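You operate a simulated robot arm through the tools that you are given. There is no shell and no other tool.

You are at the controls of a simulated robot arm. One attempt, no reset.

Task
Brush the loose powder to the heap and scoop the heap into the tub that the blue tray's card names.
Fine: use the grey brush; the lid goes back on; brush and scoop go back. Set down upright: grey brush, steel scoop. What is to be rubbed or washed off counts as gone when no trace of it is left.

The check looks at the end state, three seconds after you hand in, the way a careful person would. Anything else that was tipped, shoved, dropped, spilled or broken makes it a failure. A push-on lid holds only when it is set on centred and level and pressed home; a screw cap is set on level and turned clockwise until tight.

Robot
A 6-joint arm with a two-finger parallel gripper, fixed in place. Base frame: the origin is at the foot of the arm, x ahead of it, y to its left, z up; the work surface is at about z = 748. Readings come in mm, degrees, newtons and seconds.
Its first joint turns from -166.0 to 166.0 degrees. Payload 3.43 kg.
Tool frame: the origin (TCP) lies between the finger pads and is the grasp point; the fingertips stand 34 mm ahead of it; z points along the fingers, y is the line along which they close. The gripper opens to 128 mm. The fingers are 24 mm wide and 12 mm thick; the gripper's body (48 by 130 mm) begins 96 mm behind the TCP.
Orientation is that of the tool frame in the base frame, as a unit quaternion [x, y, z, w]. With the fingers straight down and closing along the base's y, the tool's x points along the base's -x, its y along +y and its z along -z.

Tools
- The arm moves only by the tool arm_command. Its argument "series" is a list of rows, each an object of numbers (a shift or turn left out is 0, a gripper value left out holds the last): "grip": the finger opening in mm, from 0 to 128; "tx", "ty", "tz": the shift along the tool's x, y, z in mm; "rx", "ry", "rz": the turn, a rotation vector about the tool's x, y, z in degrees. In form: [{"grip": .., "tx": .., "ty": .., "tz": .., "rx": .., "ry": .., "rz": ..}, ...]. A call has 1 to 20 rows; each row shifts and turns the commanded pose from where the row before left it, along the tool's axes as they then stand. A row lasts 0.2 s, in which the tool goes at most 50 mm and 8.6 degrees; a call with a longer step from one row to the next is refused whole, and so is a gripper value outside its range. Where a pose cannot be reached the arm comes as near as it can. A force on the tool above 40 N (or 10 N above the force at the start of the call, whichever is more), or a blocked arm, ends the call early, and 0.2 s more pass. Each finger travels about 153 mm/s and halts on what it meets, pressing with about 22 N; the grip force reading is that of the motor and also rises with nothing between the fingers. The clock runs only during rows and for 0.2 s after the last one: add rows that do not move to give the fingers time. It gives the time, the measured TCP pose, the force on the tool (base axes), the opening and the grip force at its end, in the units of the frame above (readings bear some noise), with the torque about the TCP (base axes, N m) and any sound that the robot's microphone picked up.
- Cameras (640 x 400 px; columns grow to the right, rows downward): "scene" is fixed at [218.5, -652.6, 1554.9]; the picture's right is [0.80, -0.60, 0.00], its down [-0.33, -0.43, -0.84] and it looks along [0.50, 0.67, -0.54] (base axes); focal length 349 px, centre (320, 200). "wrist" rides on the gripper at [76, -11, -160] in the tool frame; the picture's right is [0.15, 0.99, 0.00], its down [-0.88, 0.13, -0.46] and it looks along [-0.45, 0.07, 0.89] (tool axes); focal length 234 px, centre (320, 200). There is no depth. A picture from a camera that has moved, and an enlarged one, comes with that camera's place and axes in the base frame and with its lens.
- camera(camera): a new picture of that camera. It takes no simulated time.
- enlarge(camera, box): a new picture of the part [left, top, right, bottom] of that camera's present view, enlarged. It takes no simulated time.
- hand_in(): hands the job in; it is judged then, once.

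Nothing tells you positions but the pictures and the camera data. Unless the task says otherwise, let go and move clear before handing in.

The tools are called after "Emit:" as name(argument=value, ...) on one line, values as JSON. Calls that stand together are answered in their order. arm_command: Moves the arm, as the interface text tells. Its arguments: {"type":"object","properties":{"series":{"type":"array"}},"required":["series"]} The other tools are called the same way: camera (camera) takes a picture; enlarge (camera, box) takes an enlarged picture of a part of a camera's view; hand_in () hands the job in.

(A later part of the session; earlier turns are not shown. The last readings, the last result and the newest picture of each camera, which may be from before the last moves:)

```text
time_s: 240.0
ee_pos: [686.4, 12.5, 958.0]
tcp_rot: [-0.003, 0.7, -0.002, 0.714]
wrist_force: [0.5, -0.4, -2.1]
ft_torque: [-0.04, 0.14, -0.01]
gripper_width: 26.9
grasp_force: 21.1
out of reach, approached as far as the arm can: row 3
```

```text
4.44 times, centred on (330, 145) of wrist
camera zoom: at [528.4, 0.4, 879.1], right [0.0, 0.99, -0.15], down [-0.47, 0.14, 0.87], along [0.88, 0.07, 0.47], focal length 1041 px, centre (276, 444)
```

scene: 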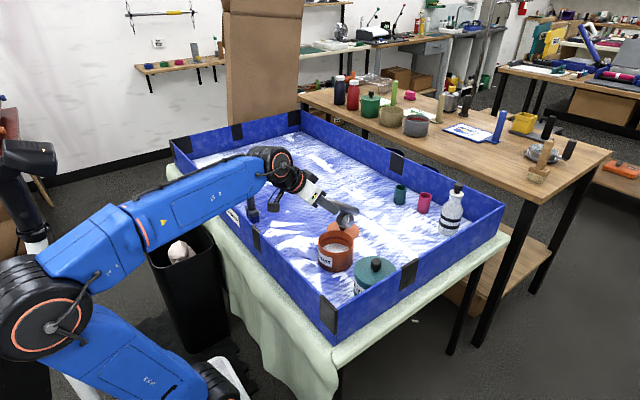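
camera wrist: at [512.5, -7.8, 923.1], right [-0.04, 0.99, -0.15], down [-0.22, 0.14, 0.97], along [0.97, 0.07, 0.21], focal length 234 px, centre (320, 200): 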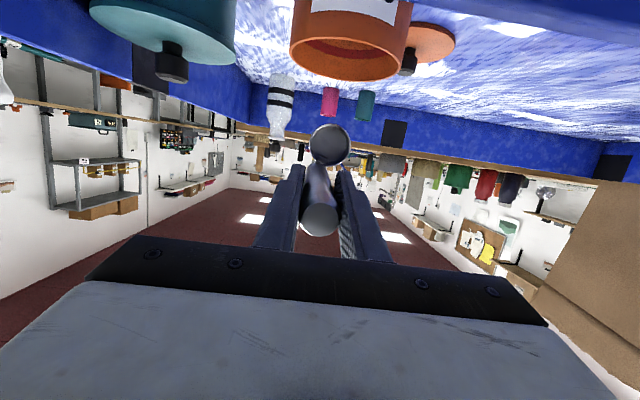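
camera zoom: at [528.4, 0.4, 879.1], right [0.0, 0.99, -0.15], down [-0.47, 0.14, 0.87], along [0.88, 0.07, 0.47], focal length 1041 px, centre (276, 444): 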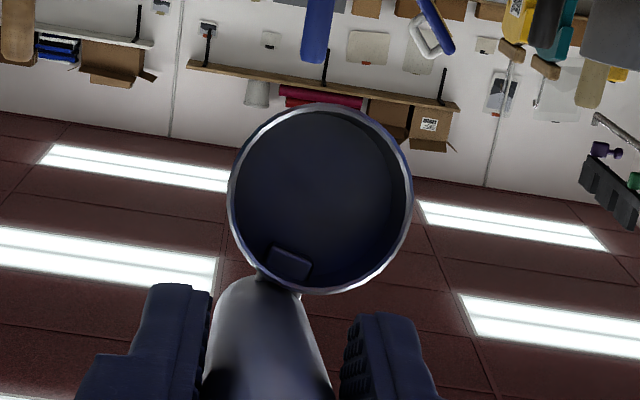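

The cup is past horizontal and dark inside, so it should be empty. Bringing it back upright above the tub to confirm.

Emit:
arm_command(series=[{"tx": -15.83, "tz": 6.25, "ry": 8}, {"tx": -15.83, "tz": 6.25, "ry": 8}, {"tx": -15.83, "tz": 6.25, "ry": 8}, {"tx": -15.83, "tz": 6.25, "ry": 8}, {"tx": -15.83, "tz": 6.25, "ry": 8}, {"tx": -15.83, "tz": 6.25, "ry": 8}, {"tx": -15.83, "tz": 6.25, "ry": 8}, {"tx": -15.83, "tz": 6.25, "ry": 8}, {"tx": -15.83, "tz": 6.25, "ry": 8}, {"tx": -15.83, "tz": 6.25, "ry": 8}, {"tx": -15.83, "tz": 6.25, "ry": 8}, {"tx": -15.83, "tz": 6.25, "ry": 8}, {"tx": -15.83, "tz": 6.25, "ry": 8}, {}, {}])

Emit:
camera(camera="wrist")

Emit:
enlarge(camera="wrist", box=[260, 60, 400, 180])

Emit:
enlarge(camera="scene", box=[300, 180, 400, 290])

```text
time_s: 243.2
ee_pos: [866.0, 15.5, 1028.3]
tcp_rot: [0.0, 0.994, -0.003, -0.111]
wrist_force: [0.1, -0.1, -1.5]
ft_torque: [0.04, -0.04, -0.01]
gripper_width: 26.5
grasp_force: 21.9
```

```text
taken
camera wrist: at [827.4, 5.9, 1201.0], right [-0.14, 0.99, 0.03], down [0.96, 0.13, 0.25], along [0.24, 0.06, -0.97], focal length 234 px, centre (320, 200)
```

wrist: 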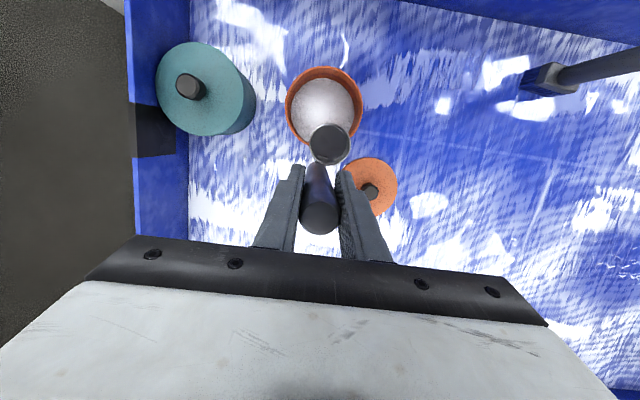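

```text
3.33 times, centred on (330, 120) of wrist
camera zoom: at [827.4, 5.9, 1201.0], right [-0.14, 0.99, 0.03], down [0.96, 0.13, 0.25], along [0.24, 0.06, -0.97], focal length 781 px, centre (287, 467)
```

zoom: 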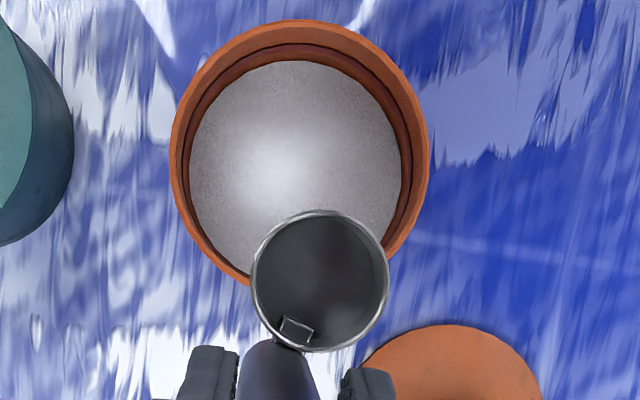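

```text
3.64 times, centred on (350, 235) of scene
camera zoom: at [218.5, -652.6, 1554.9], right [0.8, -0.6, 0.0], down [-0.33, -0.43, -0.84], along [0.5, 0.67, -0.54], focal length 1268 px, centre (211, 73)
```

zoom: 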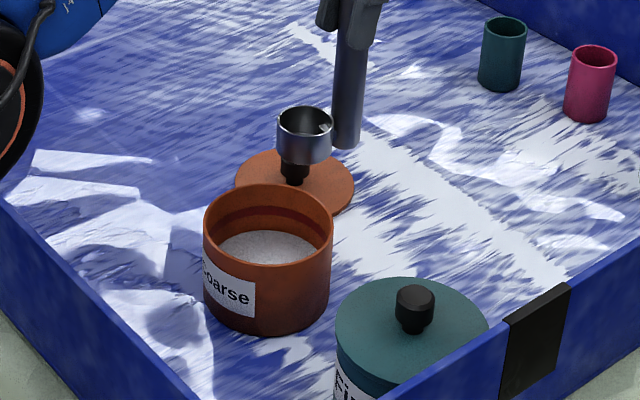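

The scoop is empty and the tub holds the powder. Now returning the scoop: correcting its yaw twist and carrying it back toward its home spot, passing clear of the brush.

Emit:
arm_command(series=[{"rx": 1.853, "rz": -8.296}, {"rx": 1.853, "rz": -8.296}, {"tx": -0.5, "ty": 33, "tz": 0.5}, {"tx": -0.67, "ty": 44, "tz": 0.72}, {"tx": -0.67, "ty": 44, "tz": 0.72}, {"tx": -0.67, "ty": 44, "tz": 0.72}, {"tx": -0.67, "ty": 44, "tz": 0.72}, {"tx": -0.67, "ty": 44, "tz": 0.72}, {"tx": -0.67, "ty": 44, "tz": 0.72}, {"tx": -0.67, "ty": 44, "tz": 0.72}, {"tx": -0.67, "ty": 44, "tz": 0.72}, {"tx": -0.67, "ty": 44, "tz": 0.72}, {"tx": -0.67, "ty": 44, "tz": 0.72}, {"tx": -0.67, "ty": 44, "tz": 0.72}, {"tx": -0.67, "ty": 44, "tz": 0.72}, {}, {}])

Emit:
camera(camera="wrist")

Emit:
enlarge(camera="scene", box=[200, 120, 320, 220])

```text
time_s: 246.8
ee_pos: [698.8, 541.4, 994.6]
tcp_rot: [-0.148, 0.983, -0.018, -0.107]
wrist_force: [-0.1, 0.2, -1.9]
ft_torque: [0.02, -0.02, -0.02]
gripper_width: 26.9
grasp_force: 22.3
out of reach, approached as far as the arm can: row 13, 14, 15
```

```text
taken
camera wrist: at [663.9, 519.1, 1166.2], right [-0.43, 0.9, 0.03], down [0.88, 0.41, 0.25], along [0.22, 0.13, -0.97], focal length 234 px, centre (320, 200)
```

wrist: 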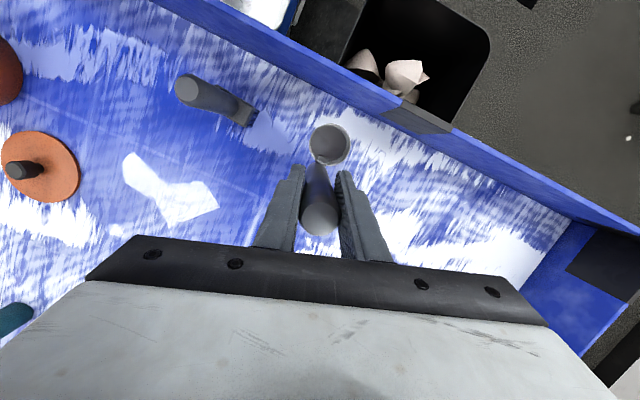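

```text
4.00 times, centred on (260, 170) of scene
camera zoom: at [218.5, -652.6, 1554.9], right [0.8, -0.6, 0.0], down [-0.33, -0.43, -0.84], along [0.5, 0.67, -0.54], focal length 1395 px, centre (560, 320)
```

zoom: 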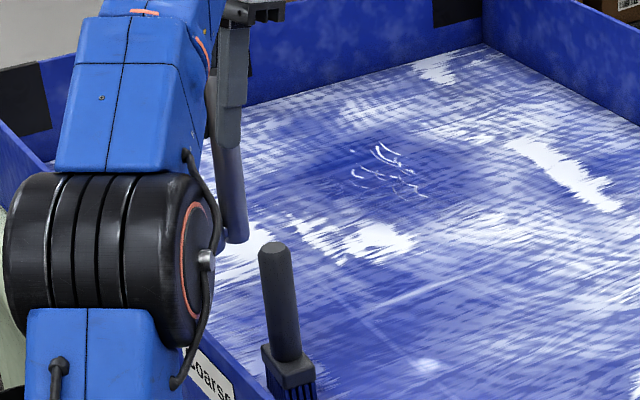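

That tilt puts the scoop's home just out of reach, so I'll set the scoop down upright here on the clean floor and re-grip it straight. Lowering to the floor.

Emit:
arm_command(series=[{"tx": -2.7, "ty": -12.7, "tz": 30.2}, {"tx": -2.7, "ty": -12.7, "tz": 30.2}, {"tx": -2.7, "ty": -12.7, "tz": 30.2}, {}, {}])

Emit:
camera(camera="wrist")

Emit:
enlarge(camera="scene", box=[210, 130, 310, 230])

```text
time_s: 248.0
ee_pos: [699.9, 503.3, 904.6]
tcp_rot: [-0.147, 0.983, -0.02, -0.109]
wrist_force: [-0.3, -0.3, -1.8]
ft_torque: [0.0, 0.03, 0.04]
gripper_width: 26.8
grasp_force: 22.0
```

```text
taken
camera wrist: at [665.6, 480.2, 1076.3], right [-0.43, 0.9, 0.03], down [0.88, 0.41, 0.25], along [0.21, 0.13, -0.97], focal length 234 px, centre (320, 200)
```

wrist: 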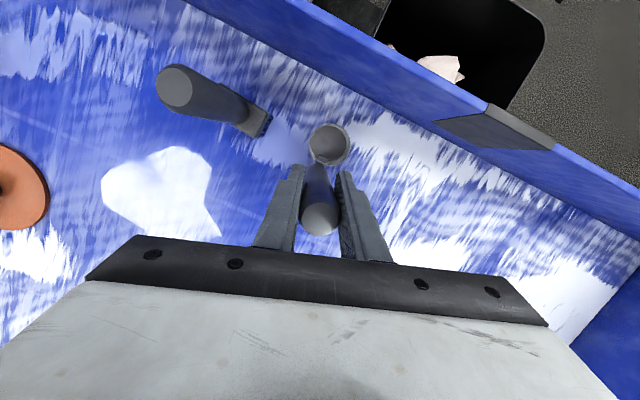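

```text
4.00 times, centred on (260, 180) of scene
camera zoom: at [218.5, -652.6, 1554.9], right [0.8, -0.6, 0.0], down [-0.33, -0.43, -0.84], along [0.5, 0.67, -0.54], focal length 1395 px, centre (560, 280)
```

zoom: 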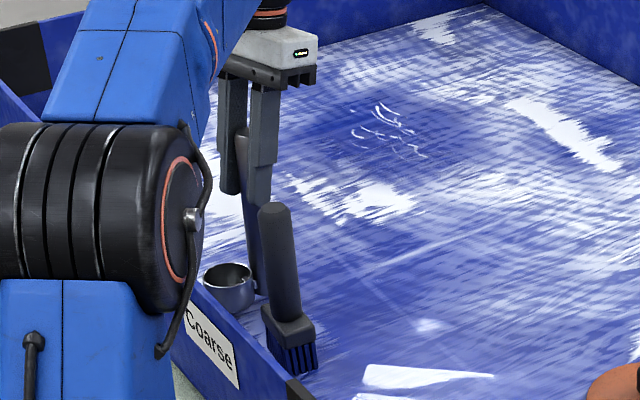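

Clear of the brush. Stepping down to contact.

Emit:
arm_command(series=[{"tx": -2.2, "tz": 9.8}, {}, {}])

Emit:
arm_command(series=[{"tx": -0.65, "tz": 2.9}, {}])

Emit:
arm_command(series=[{"tx": -0.44, "tz": 1.95}, {}])

Emit:
arm_command(series=[{"tx": -0.33, "tz": 1.46}, {}])

```text
time_s: 248.8
ee_pos: [698.5, 501.4, 893.6]
tcp_rot: [-0.147, 0.983, -0.019, -0.108]
wrist_force: [-0.2, -2.3, 4.8]
ft_torque: [-0.17, -0.02, -0.02]
gripper_width: 26.6
grasp_force: 22.3
```

```text
time_s: 249.4
ee_pos: [698.6, 501.3, 890.0]
tcp_rot: [-0.148, 0.983, -0.019, -0.11]
wrist_force: [-0.5, -2.3, 17.8]
ft_torque: [-0.22, -0.29, -0.01]
gripper_width: 26.8
grasp_force: 22.1
```

```text
time_s: 250.0
ee_pos: [697.2, 500.9, 890.0]
tcp_rot: [-0.147, 0.983, -0.019, -0.11]
wrist_force: [-1.6, -0.5, 16.8]
ft_torque: [0.14, -0.17, -0.02]
gripper_width: 26.7
grasp_force: 21.7
```

```text
time_s: 250.6
ee_pos: [696.8, 500.7, 887.8]
tcp_rot: [-0.147, 0.983, -0.019, -0.109]
wrist_force: [-0.4, 0.0, 16.2]
ft_torque: [0.27, -0.17, 0.04]
gripper_width: 26.6
grasp_force: 21.8
```

It's pressed flat on the floor. Releasing in small steps.

Emit:
arm_command(series=[{"tx": 0.2, "tz": -1, "grip": 28}, {"grip": 31}, {"grip": 35}, {}, {}])

Emit:
enlarge(camera="scene", box=[210, 130, 310, 230])

Emit:
enlarge(camera="wrist", box=[240, 90, 400, 250])

```text
time_s: 251.8
ee_pos: [697.8, 500.8, 887.8]
tcp_rot: [-0.148, 0.983, -0.02, -0.109]
wrist_force: [0.0, 0.3, -0.2]
ft_torque: [0.0, -0.03, -0.01]
gripper_width: 34.9
grasp_force: 0.1
```

```text
4.00 times, centred on (260, 180) of scene
camera zoom: at [218.5, -652.6, 1554.9], right [0.8, -0.6, 0.0], down [-0.33, -0.43, -0.84], along [0.5, 0.67, -0.54], focal length 1395 px, centre (560, 280)
```

zoom: 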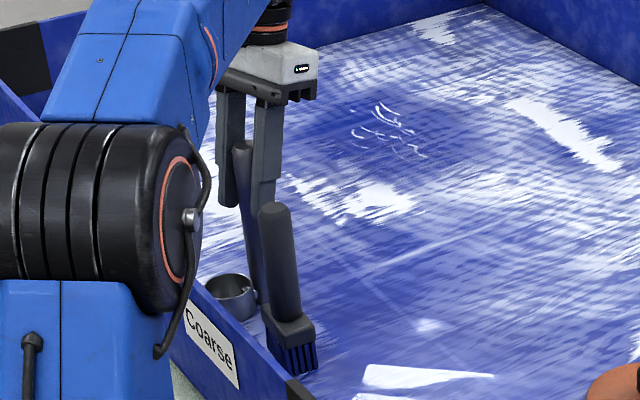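

```text
2.50 times, centred on (320, 170) of wrist
camera zoom: at [664.4, 479.8, 1061.4], right [-0.43, 0.9, 0.03], down [0.88, 0.41, 0.25], along [0.21, 0.13, -0.97], focal length 585 px, centre (320, 275)
```

zoom: 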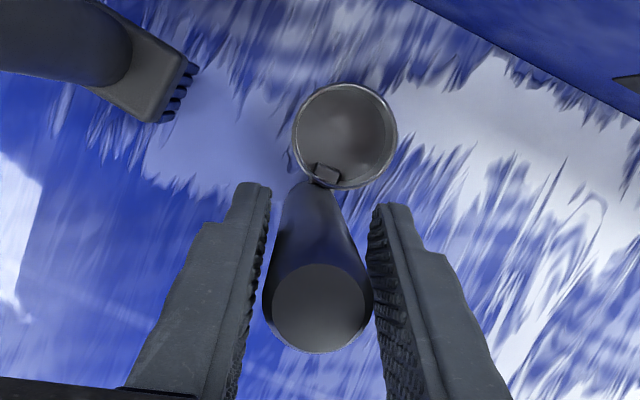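

The scoop stands by itself. Opening, rising, straightening the tool and re-centring over the handle.

Emit:
arm_command(series=[{"grip": 60}, {"grip": 100}, {}, {"tx": 6.5, "tz": -29.3}, {"tx": 8.7, "tz": -39}, {"tx": 8.7, "tz": -39}, {"rx": -0.77, "ry": -4.17, "rz": 5.67}, {"rx": -0.77, "ry": -4.17, "rz": 5.67}, {"rx": -0.77, "ry": -4.17, "rz": 5.67}, {}, {}])

Emit:
camera(camera="wrist")

Emit:
enlarge(camera="wrist", box=[250, 80, 410, 230])

Emit:
enlarge(camera="scene", box=[210, 130, 310, 230])

```text
time_s: 254.2
ee_pos: [697.0, 501.6, 999.9]
tcp_rot: [0.001, 1.0, 0.001, 0.0]
wrist_force: [-0.1, 0.1, -0.1]
ft_torque: [-0.01, 0.01, 0.01]
gripper_width: 100.0
grasp_force: 0.1
```

```text
taken
camera wrist: at [621.5, 490.4, 1159.3], right [-0.15, 0.99, 0.0], down [0.88, 0.13, 0.46], along [0.45, 0.07, -0.89], focal length 234 px, centre (320, 200)
```

wrist: 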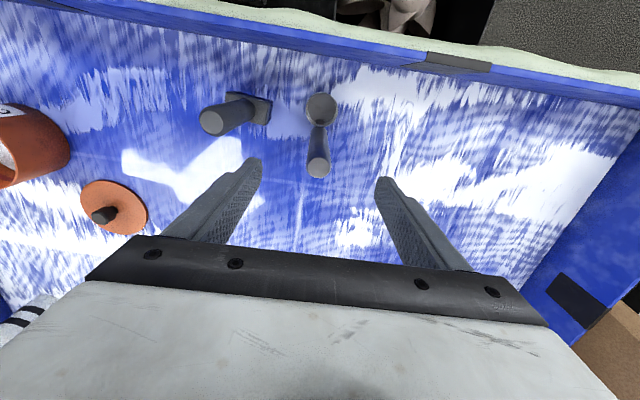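

```text
2.67 times, centred on (330, 155) of wrist
camera zoom: at [621.5, 490.4, 1159.3], right [-0.15, 0.99, 0.0], down [0.88, 0.13, 0.46], along [0.45, 0.07, -0.89], focal length 624 px, centre (293, 320)
```

zoom: 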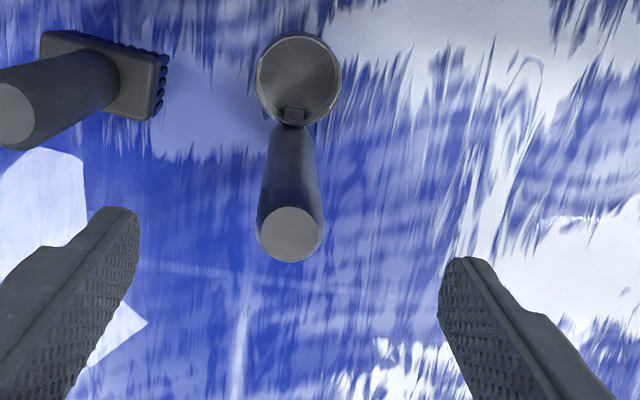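

```text
4.00 times, centred on (260, 180) of scene
camera zoom: at [218.5, -652.6, 1554.9], right [0.8, -0.6, 0.0], down [-0.33, -0.43, -0.84], along [0.5, 0.67, -0.54], focal length 1395 px, centre (560, 280)
```

zoom: 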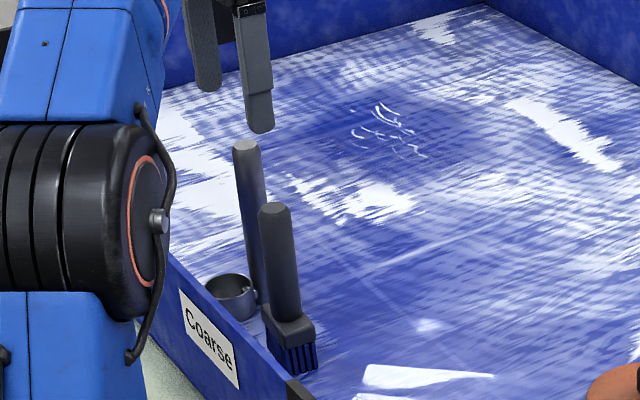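

The scoop stands upright with its handle at about (699, 501) and the cup directly on the −x side, as originally. Re-gripping straight.

Emit:
arm_command(series=[{"tx": -2}, {"tz": 35}, {"tz": 35}, {"tz": 30}, {"tz": 13}, {}, {"grip": 60}, {"grip": 30}, {"grip": 0}, {}, {}])

Emit:
camera(camera="wrist")

```text
time_s: 256.6
ee_pos: [695.8, 502.8, 888.7]
tcp_rot: [0.001, 1.0, 0.0, -0.001]
wrist_force: [0.3, -0.2, 1.3]
ft_torque: [-0.11, -0.01, 0.02]
gripper_width: 27.2
grasp_force: 22.0
```

```text
taken
camera wrist: at [620.7, 491.4, 1048.0], right [-0.15, 0.99, 0.0], down [0.88, 0.13, 0.45], along [0.45, 0.07, -0.89], focal length 234 px, centre (320, 200)
```

wrist: 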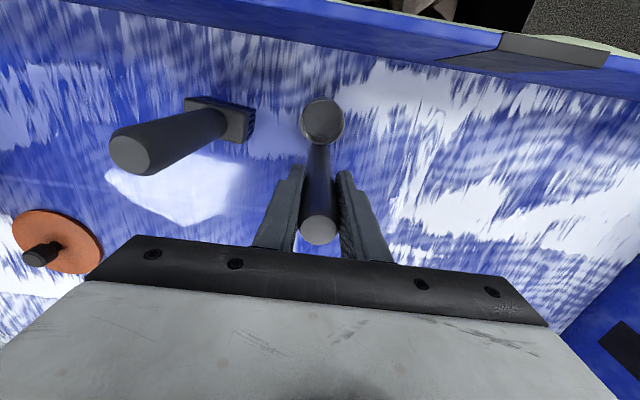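

Straight grip restored. Lifting and moving to the scoop's home spot.

Emit:
arm_command(series=[{"tz": -15}, {"tz": -20}, {"tx": 4.2, "ty": 36.6}, {"tx": 4.2, "ty": 36.6}, {"tx": 4.2, "ty": 36.6}, {"tx": 4.2, "ty": 36.6}, {}, {}])

Emit:
camera(camera="wrist")

```text
time_s: 258.4
ee_pos: [682.4, 649.2, 919.2]
tcp_rot: [0.001, 1.0, 0.0, -0.001]
wrist_force: [-0.8, 0.3, -0.8]
ft_torque: [0.1, -0.03, 0.01]
gripper_width: 27.1
grasp_force: 22.2
```

```text
taken
camera wrist: at [607.5, 637.6, 1079.9], right [-0.15, 0.99, 0.0], down [0.88, 0.13, 0.45], along [0.45, 0.07, -0.89], focal length 234 px, centre (320, 200)
```

wrist: 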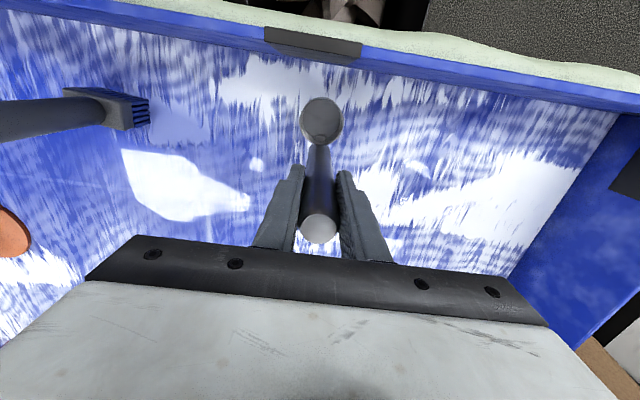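

Three millimetres of x to correct, then down to contact.

Emit:
arm_command(series=[{"tx": 3}, {"tz": 15}, {"tz": 10}, {}, {}])

Emit:
arm_command(series=[{"tz": 2}, {}])

Emit:
arm_command(series=[{"tz": 2}, {}])

Emit:
arm_command(series=[{"tz": 1.5}, {}])

Emit:
arm_command(series=[{"tz": 1}, {}])

```text
time_s: 259.6
ee_pos: [679.1, 650.9, 896.0]
tcp_rot: [0.0, 1.0, 0.0, 0.0]
wrist_force: [0.0, -0.5, -0.6]
ft_torque: [0.06, -0.02, -0.03]
gripper_width: 27.2
grasp_force: 22.0
```

```text
time_s: 260.2
ee_pos: [678.6, 649.3, 893.4]
tcp_rot: [0.0, 1.0, 0.0, -0.002]
wrist_force: [0.1, -1.8, -1.5]
ft_torque: [-0.1, 0.01, 0.04]
gripper_width: 26.9
grasp_force: 21.8
```

```text
time_s: 260.8
ee_pos: [679.2, 649.2, 891.2]
tcp_rot: [0.0, 1.0, 0.0, -0.001]
wrist_force: [0.0, 0.1, -1.8]
ft_torque: [0.1, -0.02, -0.03]
gripper_width: 27.3
grasp_force: 21.8
```

```text
time_s: 261.4
ee_pos: [679.1, 649.5, 891.6]
tcp_rot: [0.001, 1.0, 0.002, -0.001]
wrist_force: [-0.5, 0.7, 5.7]
ft_torque: [0.31, -0.05, 0.0]
gripper_width: 27.3
grasp_force: 22.2
```

```text
time_s: 262.0
ee_pos: [679.4, 646.7, 890.2]
tcp_rot: [0.0, 1.0, 0.002, 0.0]
wrist_force: [-2.7, 0.3, 14.2]
ft_torque: [0.42, 0.12, -0.02]
gripper_width: 27.0
grasp_force: 22.0
```

Resting at home. Releasing gently, then rising straight up.

Emit:
arm_command(series=[{"tz": -0.7}, {"grip": 29}, {"grip": 32}, {"grip": 38}, {}, {"grip": 60}, {"grip": 100}, {}, {"tz": -25}, {"tz": -40}, {"tz": -45}, {}, {}])

Emit:
camera(camera="wrist")

Emit:
enlarge(camera="wrist", box=[140, 60, 340, 220])

Emit:
enlarge(camera="scene", box=[200, 130, 300, 230])

```text
time_s: 264.8
ee_pos: [682.6, 651.7, 1002.1]
tcp_rot: [0.0, 1.0, 0.0, -0.001]
wrist_force: [-0.5, -0.2, -0.1]
ft_torque: [0.03, -0.02, 0.0]
gripper_width: 100.0
grasp_force: 0.0
```

```text
taken
camera wrist: at [606.4, 639.9, 1160.5], right [-0.15, 0.99, 0.0], down [0.88, 0.13, 0.45], along [0.45, 0.07, -0.89], focal length 234 px, centre (320, 200)
```

wrist: 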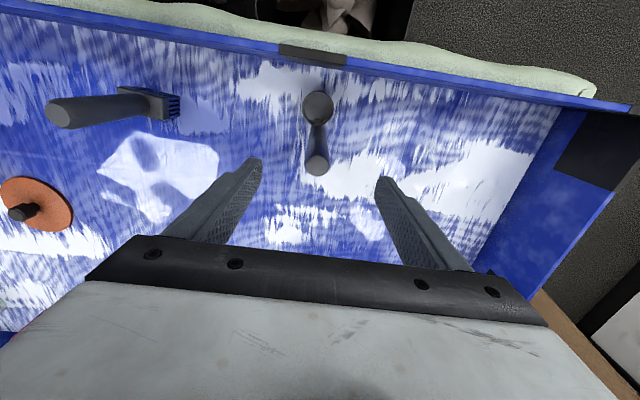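

```text
2.50 times, centred on (240, 140) of wrist
camera zoom: at [606.4, 639.9, 1160.5], right [-0.15, 0.99, 0.0], down [0.88, 0.13, 0.45], along [0.45, 0.07, -0.89], focal length 585 px, centre (520, 350)
```

zoom: 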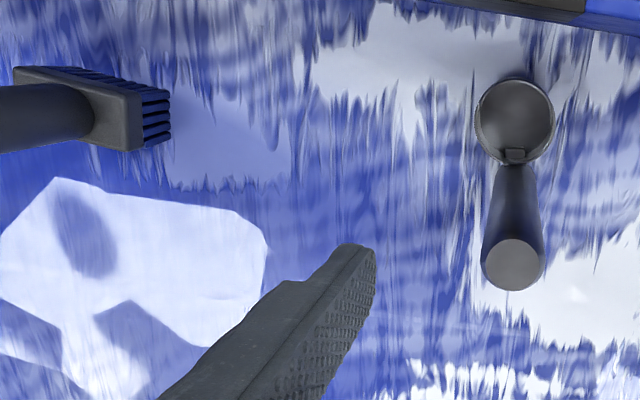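

```text
4.00 times, centred on (250, 180) of scene
camera zoom: at [218.5, -652.6, 1554.9], right [0.8, -0.6, 0.0], down [-0.33, -0.43, -0.84], along [0.5, 0.67, -0.54], focal length 1395 px, centre (600, 280)
```

zoom: 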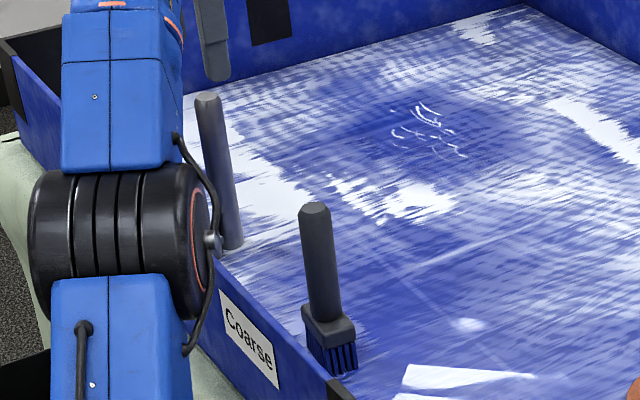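

Scoop is back home and upright. Next I'll look at both tubs from the same pose as before to measure the teal tub's shift precisely.

Emit:
arm_command(series=[{"tx": -5.96, "ty": -42.9, "tz": -0.47, "grip": 128}, {"tx": -5.96, "ty": -42.9, "tz": -0.47}, {"tx": -5.96, "ty": -42.9, "tz": -0.47}, {"tx": -5.96, "ty": -42.9, "tz": -0.47}, {"tx": -5.96, "ty": -42.9, "tz": -0.47}, {"tx": -5.96, "ty": -42.9, "tz": -0.47}, {"tx": -5.96, "ty": -42.9, "tz": -0.47}, {"tx": -5.96, "ty": -42.9, "tz": -0.47}, {"tx": -5.96, "ty": -42.9, "tz": -0.47}, {"tx": -5.96, "ty": -42.9, "tz": -0.47}, {"tx": -5.96, "ty": -42.9, "tz": -0.47}, {"tx": -5.96, "ty": -42.9, "tz": -0.47}, {"tx": -5.96, "ty": -42.9, "tz": -0.47}, {"tx": -5.96, "ty": -42.9, "tz": -0.47}, {"tx": -5.96, "ty": -42.4, "tz": -0.47}, {}, {}])

Emit:
camera(camera="wrist")

Emit:
enlarge(camera="wrist", box=[100, 60, 300, 220])

Emit:
enlarge(camera="scene", box=[310, 190, 370, 280])

```text
time_s: 268.4
ee_pos: [771.6, 5.0, 1010.9]
tcp_rot: [0.001, 1.0, 0.001, -0.001]
wrist_force: [-0.4, 0.7, 0.4]
ft_torque: [-0.02, 0.01, 0.02]
gripper_width: 128.0
grasp_force: 0.1
```

```text
taken
camera wrist: at [695.9, -6.4, 1170.3], right [-0.15, 0.99, 0.0], down [0.88, 0.13, 0.45], along [0.45, 0.07, -0.89], focal length 234 px, centre (320, 200)
```

wrist: 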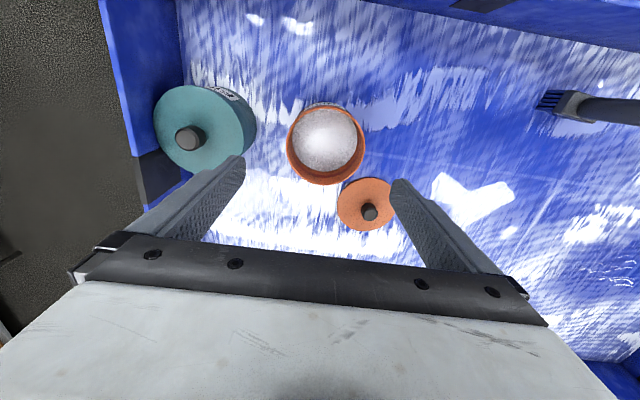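

```text
2.50 times, centred on (200, 140) of wrist
camera zoom: at [695.9, -6.4, 1170.3], right [-0.15, 0.99, 0.0], down [0.88, 0.13, 0.45], along [0.45, 0.07, -0.89], focal length 585 px, centre (620, 350)
```

zoom: 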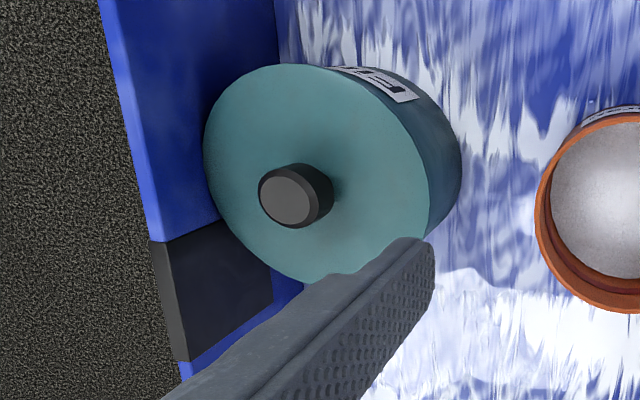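

```text
4.44 times, centred on (340, 235) of scene
camera zoom: at [218.5, -652.6, 1554.9], right [0.8, -0.6, 0.0], down [-0.33, -0.43, -0.84], along [0.5, 0.67, -0.54], focal length 1550 px, centre (231, 44)
```

zoom: 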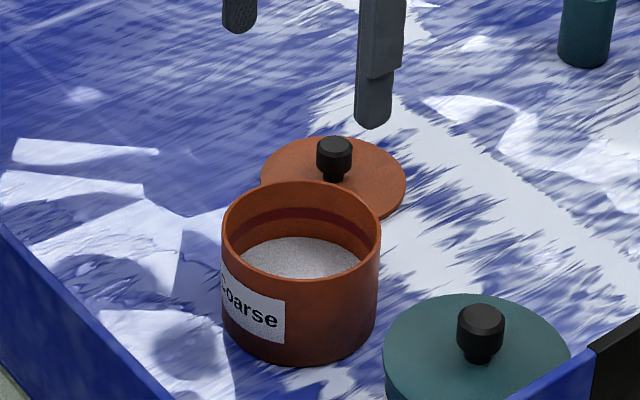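

The teal tub moved about (−4, −15) mm. I'll put it back by straddling it along x (its lid is ~117 mm, the gripper opens 128) and sliding it. First I rotate and centre above it.

Emit:
arm_command(series=[{"rz": 8.5}, {"rz": 8.5}, {"rz": 8.5}, {"rz": 8.5}, {"rz": 8.5}, {"rz": 8.5}, {"rz": 8.5}, {"rz": 8.5}, {"rz": 8.5}, {"rz": 8.5}, {"rz": 5}, {"tx": -40, "ty": 2.6}, {"tx": -40, "ty": 2.6}, {"tx": -40, "ty": 2.6}, {"tx": -41.7, "ty": 3}, {}, {}])

Emit:
camera(camera="wrist")

Emit:
enlarge(camera="wrist", box=[220, 60, 420, 220])

```text
time_s: 272.0
ee_pos: [780.8, -158.6, 1006.9]
tcp_rot: [0.708, 0.707, 0.0, -0.001]
wrist_force: [-0.2, -0.4, 0.0]
ft_torque: [0.01, -0.05, -0.01]
gripper_width: 128.0
grasp_force: 0.0
```

```text
taken
camera wrist: at [770.2, -83.1, 1167.1], right [0.99, 0.15, 0.0], down [0.13, -0.88, 0.45], along [0.07, -0.45, -0.89], focal length 234 px, centre (320, 200)
```

wrist: 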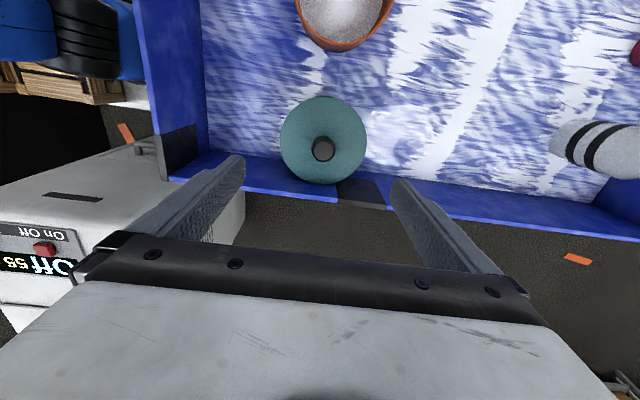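

```text
2.50 times, centred on (320, 140) of wrist
camera zoom: at [770.2, -83.1, 1167.1], right [0.99, 0.15, 0.0], down [0.13, -0.88, 0.45], along [0.07, -0.45, -0.89], focal length 585 px, centre (320, 350)
```

zoom: 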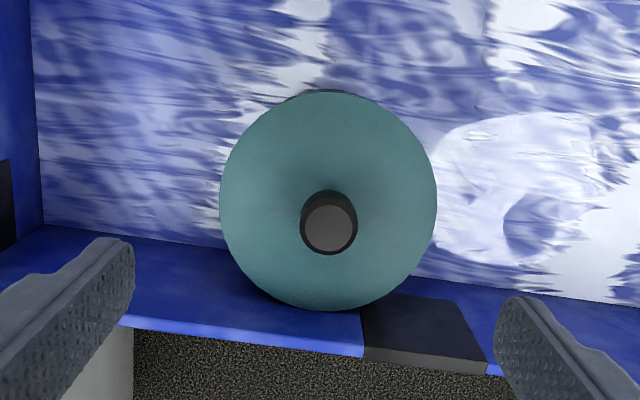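

The lid's centre is at about (786, −158), 120 mm across, leaving about 4 mm each side. I'll align and descend to just above the lid to check the clearance.

Emit:
arm_command(series=[{"tx": 1, "ty": 5.2}, {"tz": 40}, {"tz": 40}, {"tz": 32}, {}, {}])

Emit:
camera(camera="wrist")

Emit:
enlarge(camera="wrist", box=[200, 80, 440, 260])

Emit:
enlarge(camera="scene", box=[320, 210, 420, 310])

```text
time_s: 273.4
ee_pos: [786.4, -155.6, 898.2]
tcp_rot: [0.707, 0.707, 0.0, 0.0]
wrist_force: [0.6, 0.2, -0.2]
ft_torque: [0.01, 0.0, 0.03]
gripper_width: 128.4
grasp_force: 0.0
```

```text
taken
camera wrist: at [776.1, -80.4, 1057.6], right [0.99, 0.15, 0.0], down [0.13, -0.88, 0.45], along [0.07, -0.45, -0.89], focal length 234 px, centre (320, 200)
```

wrist: 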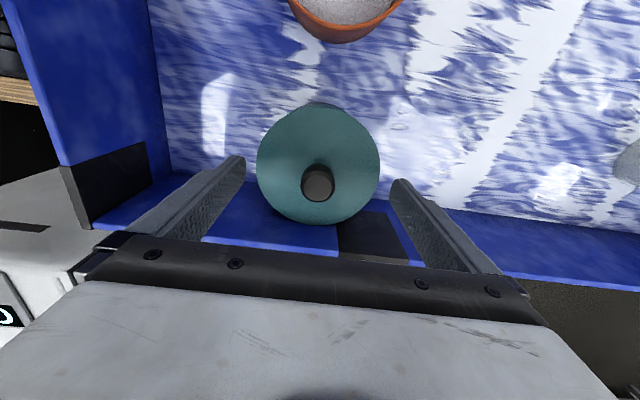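

```text
2.22 times, centred on (320, 170) of wrist
camera zoom: at [776.1, -80.4, 1057.6], right [0.99, 0.15, 0.0], down [0.13, -0.88, 0.45], along [0.07, -0.45, -0.89], focal length 520 px, centre (320, 267)
```

zoom: 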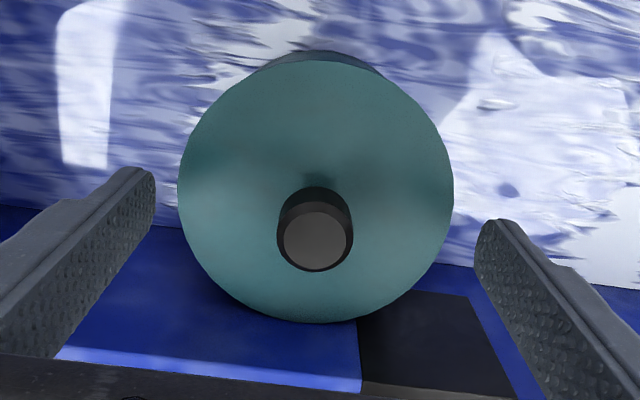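

```text
4.00 times, centred on (370, 260) of scene
camera zoom: at [218.5, -652.6, 1554.9], right [0.8, -0.6, 0.0], down [-0.33, -0.43, -0.84], along [0.5, 0.67, -0.54], focal length 1395 px, centre (120, -40)
```

zoom: 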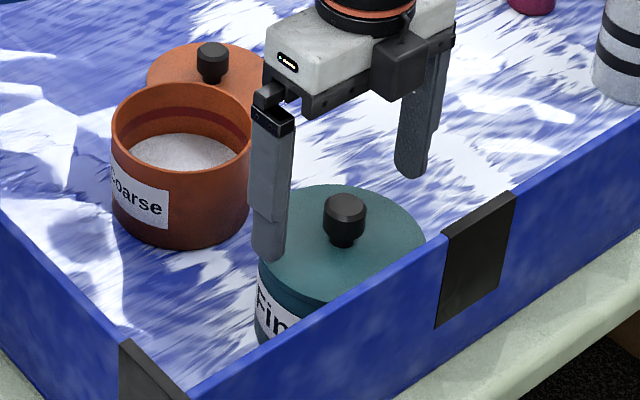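

Well centred, with about 4 mm clearance each side. Descending around the lid's rim, watching for any contact.

Emit:
arm_command(series=[{"tz": 10}, {"tz": 8}, {"tz": 6}, {}])

Emit:
arm_command(series=[{"tz": 6}, {"tz": 6}, {}, {}])

Emit:
enlarge(camera="wrist", box=[200, 80, 440, 260])

Emit:
enlarge(camera="scene", box=[320, 210, 420, 310])

```text
time_s: 274.4
ee_pos: [785.2, -155.8, 873.6]
tcp_rot: [0.707, 0.707, 0.0, -0.001]
wrist_force: [-0.8, 0.6, -0.7]
ft_torque: [0.01, -0.02, -0.02]
gripper_width: 127.7
grasp_force: 0.1
```

```text
time_s: 275.4
ee_pos: [785.9, -155.4, 860.5]
tcp_rot: [0.707, 0.707, 0.0, -0.001]
wrist_force: [0.5, 0.5, -0.4]
ft_torque: [0.0, -0.02, 0.01]
gripper_width: 128.1
grasp_force: 0.1
```

```text
2.22 times, centred on (320, 170) of wrist
camera zoom: at [775.4, -79.9, 1019.7], right [0.99, 0.15, 0.0], down [0.13, -0.88, 0.45], along [0.07, -0.45, -0.89], focal length 520 px, centre (320, 267)
```

zoom: 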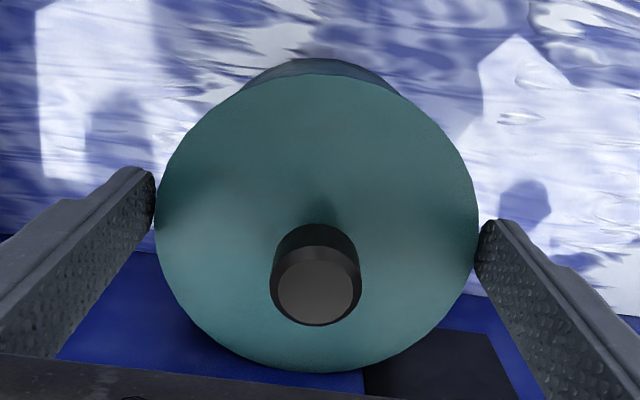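

```text
4.00 times, centred on (370, 260) of scene
camera zoom: at [218.5, -652.6, 1554.9], right [0.8, -0.6, 0.0], down [-0.33, -0.43, -0.84], along [0.5, 0.67, -0.54], focal length 1395 px, centre (120, -40)
```

zoom: 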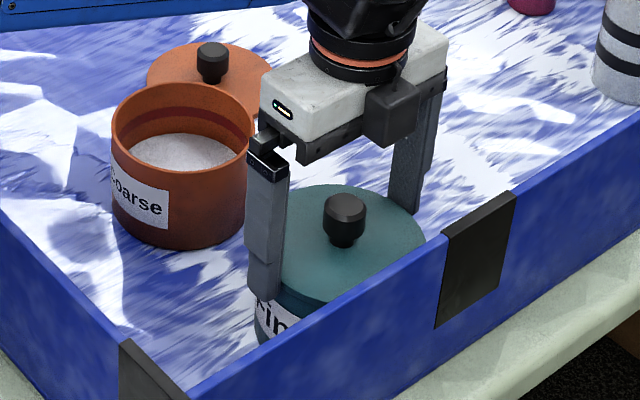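

Fingers are around the lid's rim with no contact. Closing slowly until it just holds.

Emit:
arm_command(series=[{"tz": 6, "grip": 128}, {"grip": 124}, {"grip": 121}, {"grip": 119}, {"grip": 117}, {"grip": 115}, {}, {}])

Emit:
enlarge(camera="wrist", box=[200, 80, 440, 260])

```text
time_s: 277.2
ee_pos: [787.9, -155.0, 852.8]
tcp_rot: [0.707, 0.707, 0.0, 0.0]
wrist_force: [-1.4, 0.8, -1.4]
ft_torque: [0.02, 0.0, -0.01]
gripper_width: 120.3
grasp_force: 22.7
```

```text
2.22 times, centred on (320, 170) of wrist
camera zoom: at [775.6, -79.7, 1012.8], right [0.99, 0.15, 0.0], down [0.13, -0.88, 0.45], along [0.06, -0.45, -0.89], focal length 520 px, centre (320, 267)
```

zoom: 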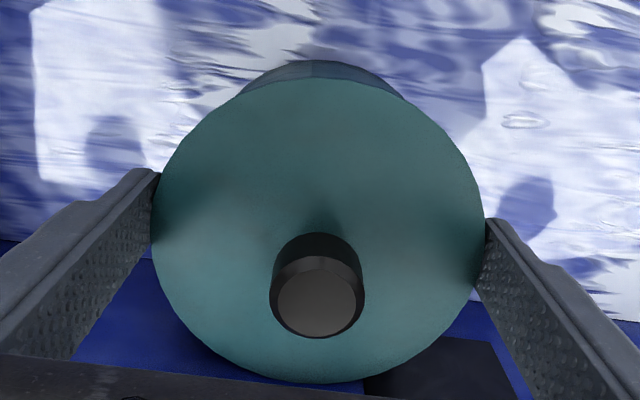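

Held at 120 mm. Sliding the tub gently back by (+4, +15) mm along the floor.

Emit:
arm_command(series=[{"tx": 1.5, "ty": 0.4}, {"tx": 1.5, "ty": 0.4}, {"tx": 2, "ty": 0.6}, {"tx": 2, "ty": 0.6}, {"tx": 2, "ty": 0.6}, {"tx": 2, "ty": 0.6}, {"tx": 2, "ty": 0.5}, {"tx": 2, "ty": 0.5}, {}])

Emit:
enlarge(camera="scene", box=[290, 210, 420, 310])

Emit:
enlarge(camera="wrist", box=[200, 80, 440, 260])

```text
time_s: 279.2
ee_pos: [790.0, -139.1, 853.4]
tcp_rot: [0.708, 0.706, 0.001, -0.002]
wrist_force: [0.7, -0.7, -0.1]
ft_torque: [0.01, 0.01, -0.01]
gripper_width: 120.7
grasp_force: 21.9
heard: snap
```

```text
4.00 times, centred on (355, 260) of scene
camera zoom: at [218.5, -652.6, 1554.9], right [0.8, -0.6, 0.0], down [-0.33, -0.43, -0.84], along [0.5, 0.67, -0.54], focal length 1395 px, centre (180, -40)
```

zoom: 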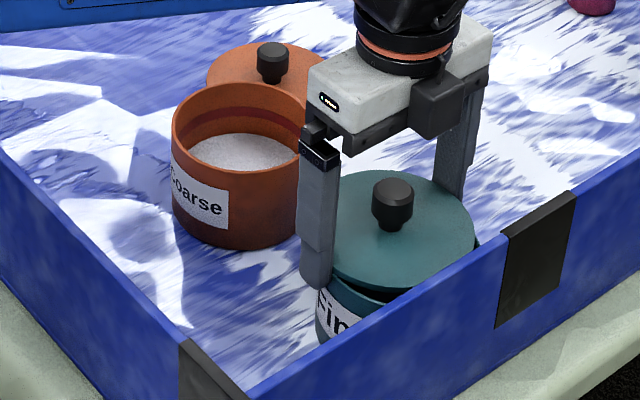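

```text
2.22 times, centred on (320, 170) of wrist
camera zoom: at [779.1, -63.5, 1013.5], right [0.99, 0.15, 0.0], down [0.13, -0.88, 0.45], along [0.07, -0.45, -0.89], focal length 520 px, centre (320, 267)
```

zoom: 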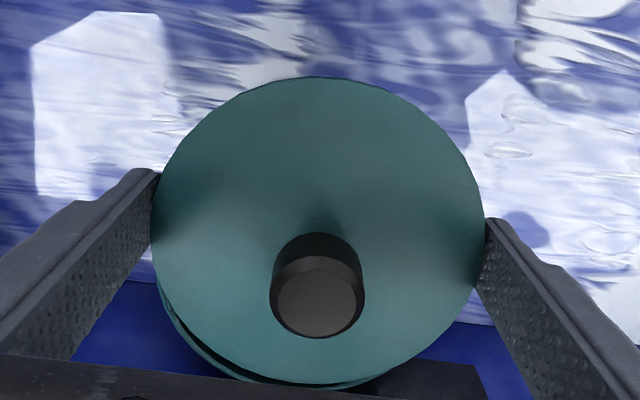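

The snap was the teal lid slipping off its seat: the lid moved but the tub stayed. I'll slide the lid straight back onto its tub, release, and then do this properly: lid off by the knob, move the tub body, lid back on and pressed.

Emit:
arm_command(series=[{"tx": -2, "ty": -0.5}, {"tx": -2, "ty": -0.6}, {"tx": -2, "ty": -0.6}, {"tx": -2, "ty": -0.6}, {"tx": -2, "ty": -0.6}, {"tx": -2, "ty": -0.5}, {"tx": -2, "ty": -0.4}, {"tx": -1, "ty": -0.4}, {}])

Emit:
enlarge(camera="wrist", box=[200, 80, 440, 260])

Emit:
enlarge(camera="scene", box=[290, 210, 420, 310])

```text
time_s: 281.2
ee_pos: [785.5, -155.5, 852.9]
tcp_rot: [0.707, 0.707, 0.0, -0.001]
wrist_force: [-1.0, 0.3, -0.4]
ft_torque: [-0.01, 0.03, -0.04]
gripper_width: 120.7
grasp_force: 22.3
```

```text
2.22 times, centred on (320, 170) of wrist
camera zoom: at [774.6, -79.1, 1013.1], right [0.99, 0.15, 0.0], down [0.13, -0.88, 0.45], along [0.07, -0.45, -0.89], focal length 520 px, centre (320, 267)
```

zoom: 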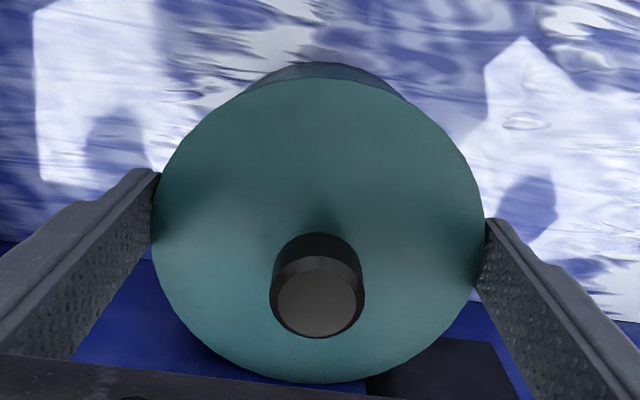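

```text
4.00 times, centred on (355, 260) of scene
camera zoom: at [218.5, -652.6, 1554.9], right [0.8, -0.6, 0.0], down [-0.33, -0.43, -0.84], along [0.5, 0.67, -0.54], focal length 1395 px, centre (180, -40)
```

zoom: 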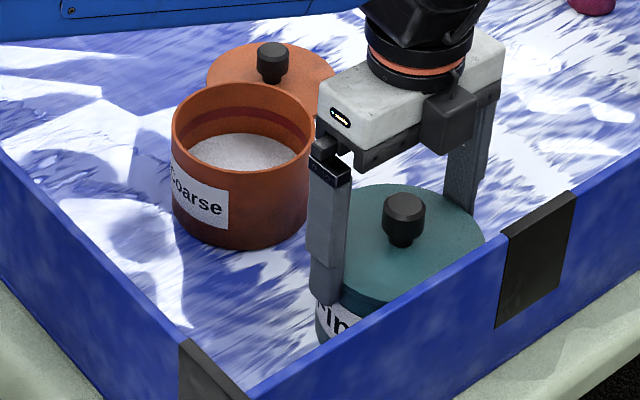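

Lid is back over its tub. Opening, rising to knob height, and gripping the knob.

Emit:
arm_command(series=[{"grip": 124}, {"grip": 128}, {}, {"tz": -15}, {"tz": -19}, {}, {}])

Emit:
enlarge(camera="wrist", box=[200, 80, 440, 260])

```text
time_s: 282.8
ee_pos: [786.3, -156.1, 887.3]
tcp_rot: [0.708, 0.706, 0.0, -0.001]
wrist_force: [0.4, 0.2, -0.2]
ft_torque: [0.01, -0.01, 0.0]
gripper_width: 128.0
grasp_force: 0.1
```

```text
2.22 times, centred on (320, 170) of wrist
camera zoom: at [774.6, -79.8, 1047.7], right [0.99, 0.15, 0.0], down [0.13, -0.88, 0.45], along [0.07, -0.45, -0.89], focal length 520 px, centre (320, 267)
```

zoom: 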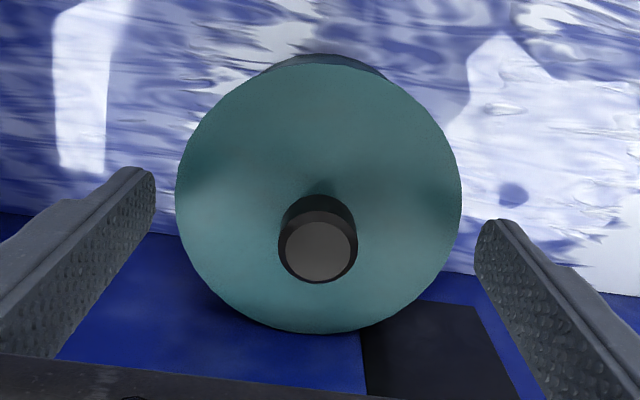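

The knob is right at the grasp point. Closing on it and lifting the lid off.

Emit:
arm_command(series=[{"grip": 80}, {"grip": 45}, {"grip": 20}, {"grip": 0}, {}, {}])

Emit:
arm_command(series=[{"tz": -2}, {"tz": -3}, {"tz": -5}, {"tz": -10}, {}])

Emit:
enlarge(camera="scene", box=[290, 210, 420, 310])

```text
time_s: 284.2
ee_pos: [785.7, -154.7, 886.6]
tcp_rot: [0.708, 0.707, 0.0, -0.001]
wrist_force: [-0.5, 1.4, 0.4]
ft_torque: [0.0, -0.03, 0.0]
gripper_width: 27.6
grasp_force: 22.1
```

```text
time_s: 285.4
ee_pos: [785.7, -156.2, 907.0]
tcp_rot: [0.707, 0.707, 0.0, -0.002]
wrist_force: [1.0, -0.2, -0.4]
ft_torque: [0.03, -0.02, -0.02]
gripper_width: 27.4
grasp_force: 22.0
```

```text
4.00 times, centred on (355, 260) of scene
camera zoom: at [218.5, -652.6, 1554.9], right [0.8, -0.6, 0.0], down [-0.33, -0.43, -0.84], along [0.5, 0.67, -0.54], focal length 1395 px, centre (180, -40)
```

zoom: 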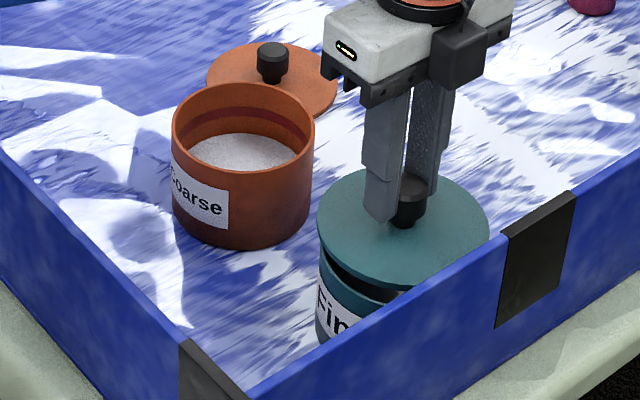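

Teal lid lifted cleanly. Parking it on free floor near (915, −60).

Emit:
arm_command(series=[{"tz": -25}, {"tz": -25}, {"tx": 24, "ty": 32.3}, {"tx": 24, "ty": 32.3}, {"tx": 24, "ty": 32.3}, {"tx": 24, "ty": 32.3}, {}, {}])

Emit:
camera(camera="wrist")

Emit:
enlarge(camera="scene", box=[290, 170, 450, 310])

```text
time_s: 287.2
ee_pos: [916.0, -58.0, 955.5]
tcp_rot: [0.707, 0.707, 0.0, -0.002]
wrist_force: [-0.2, 0.9, 0.6]
ft_torque: [0.0, -0.01, -0.02]
gripper_width: 27.4
grasp_force: 22.0
```

```text
taken
camera wrist: at [905.7, 16.7, 1115.3], right [0.99, 0.15, 0.0], down [0.13, -0.88, 0.45], along [0.07, -0.45, -0.89], focal length 234 px, centre (320, 200)
```

wrist: 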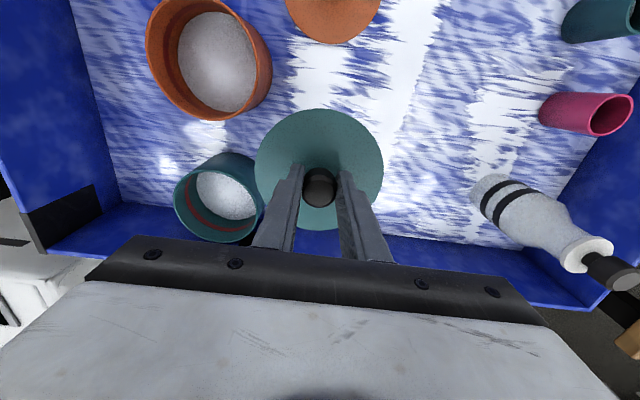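

```text
2.86 times, centred on (370, 240) of scene
camera zoom: at [218.5, -652.6, 1554.9], right [0.8, -0.6, 0.0], down [-0.33, -0.43, -0.84], along [0.5, 0.67, -0.54], focal length 997 px, centre (177, 86)
```

zoom: 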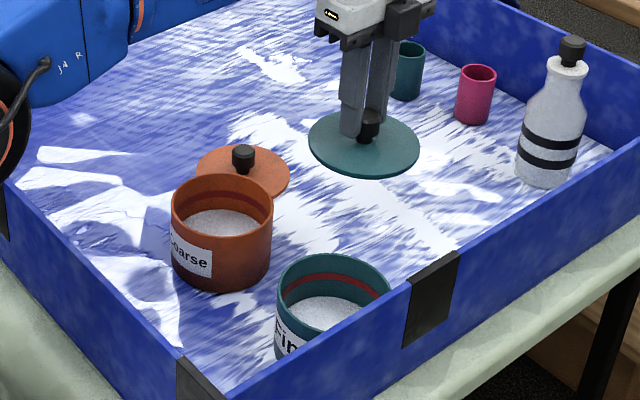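

Lowering the teal lid to the floor.

Emit:
arm_command(series=[{"tz": 40}, {"tz": 40}, {"tz": 40}, {"tz": 20}, {"tz": 6}, {}, {}])

Emit:
arm_command(series=[{"tz": 3}, {}])

Emit:
arm_command(series=[{"tz": 2}, {}])

Emit:
arm_command(series=[{"tz": 2}, {}])

Emit:
arm_command(series=[{"tz": 1.5}, {}])

```text
time_s: 288.8
ee_pos: [916.8, -59.4, 810.2]
tcp_rot: [0.706, 0.708, 0.0, -0.002]
wrist_force: [-0.4, -0.6, -0.7]
ft_torque: [0.01, 0.04, 0.01]
gripper_width: 27.3
grasp_force: 22.4
```

```text
time_s: 289.4
ee_pos: [915.2, -58.4, 807.1]
tcp_rot: [0.707, 0.707, 0.0, -0.001]
wrist_force: [-0.1, -0.1, -0.5]
ft_torque: [0.02, 0.01, -0.01]
gripper_width: 27.4
grasp_force: 22.5
```

```text
time_s: 290.0
ee_pos: [915.1, -59.7, 805.0]
tcp_rot: [0.707, 0.707, 0.001, -0.002]
wrist_force: [0.4, 0.6, 0.2]
ft_torque: [-0.03, 0.0, 0.02]
gripper_width: 27.3
grasp_force: 22.3
```

```text
time_s: 290.6
ee_pos: [914.2, -58.9, 804.3]
tcp_rot: [0.707, 0.707, 0.001, -0.001]
wrist_force: [-0.2, -0.5, -0.3]
ft_torque: [0.04, -0.01, 0.0]
gripper_width: 27.6
grasp_force: 21.9
```

```text
time_s: 291.2
ee_pos: [915.1, -58.2, 803.1]
tcp_rot: [0.707, 0.707, 0.001, -0.001]
wrist_force: [-1.3, 0.9, 10.3]
ft_torque: [-0.05, 0.03, 0.0]
gripper_width: 27.3
grasp_force: 22.1
```

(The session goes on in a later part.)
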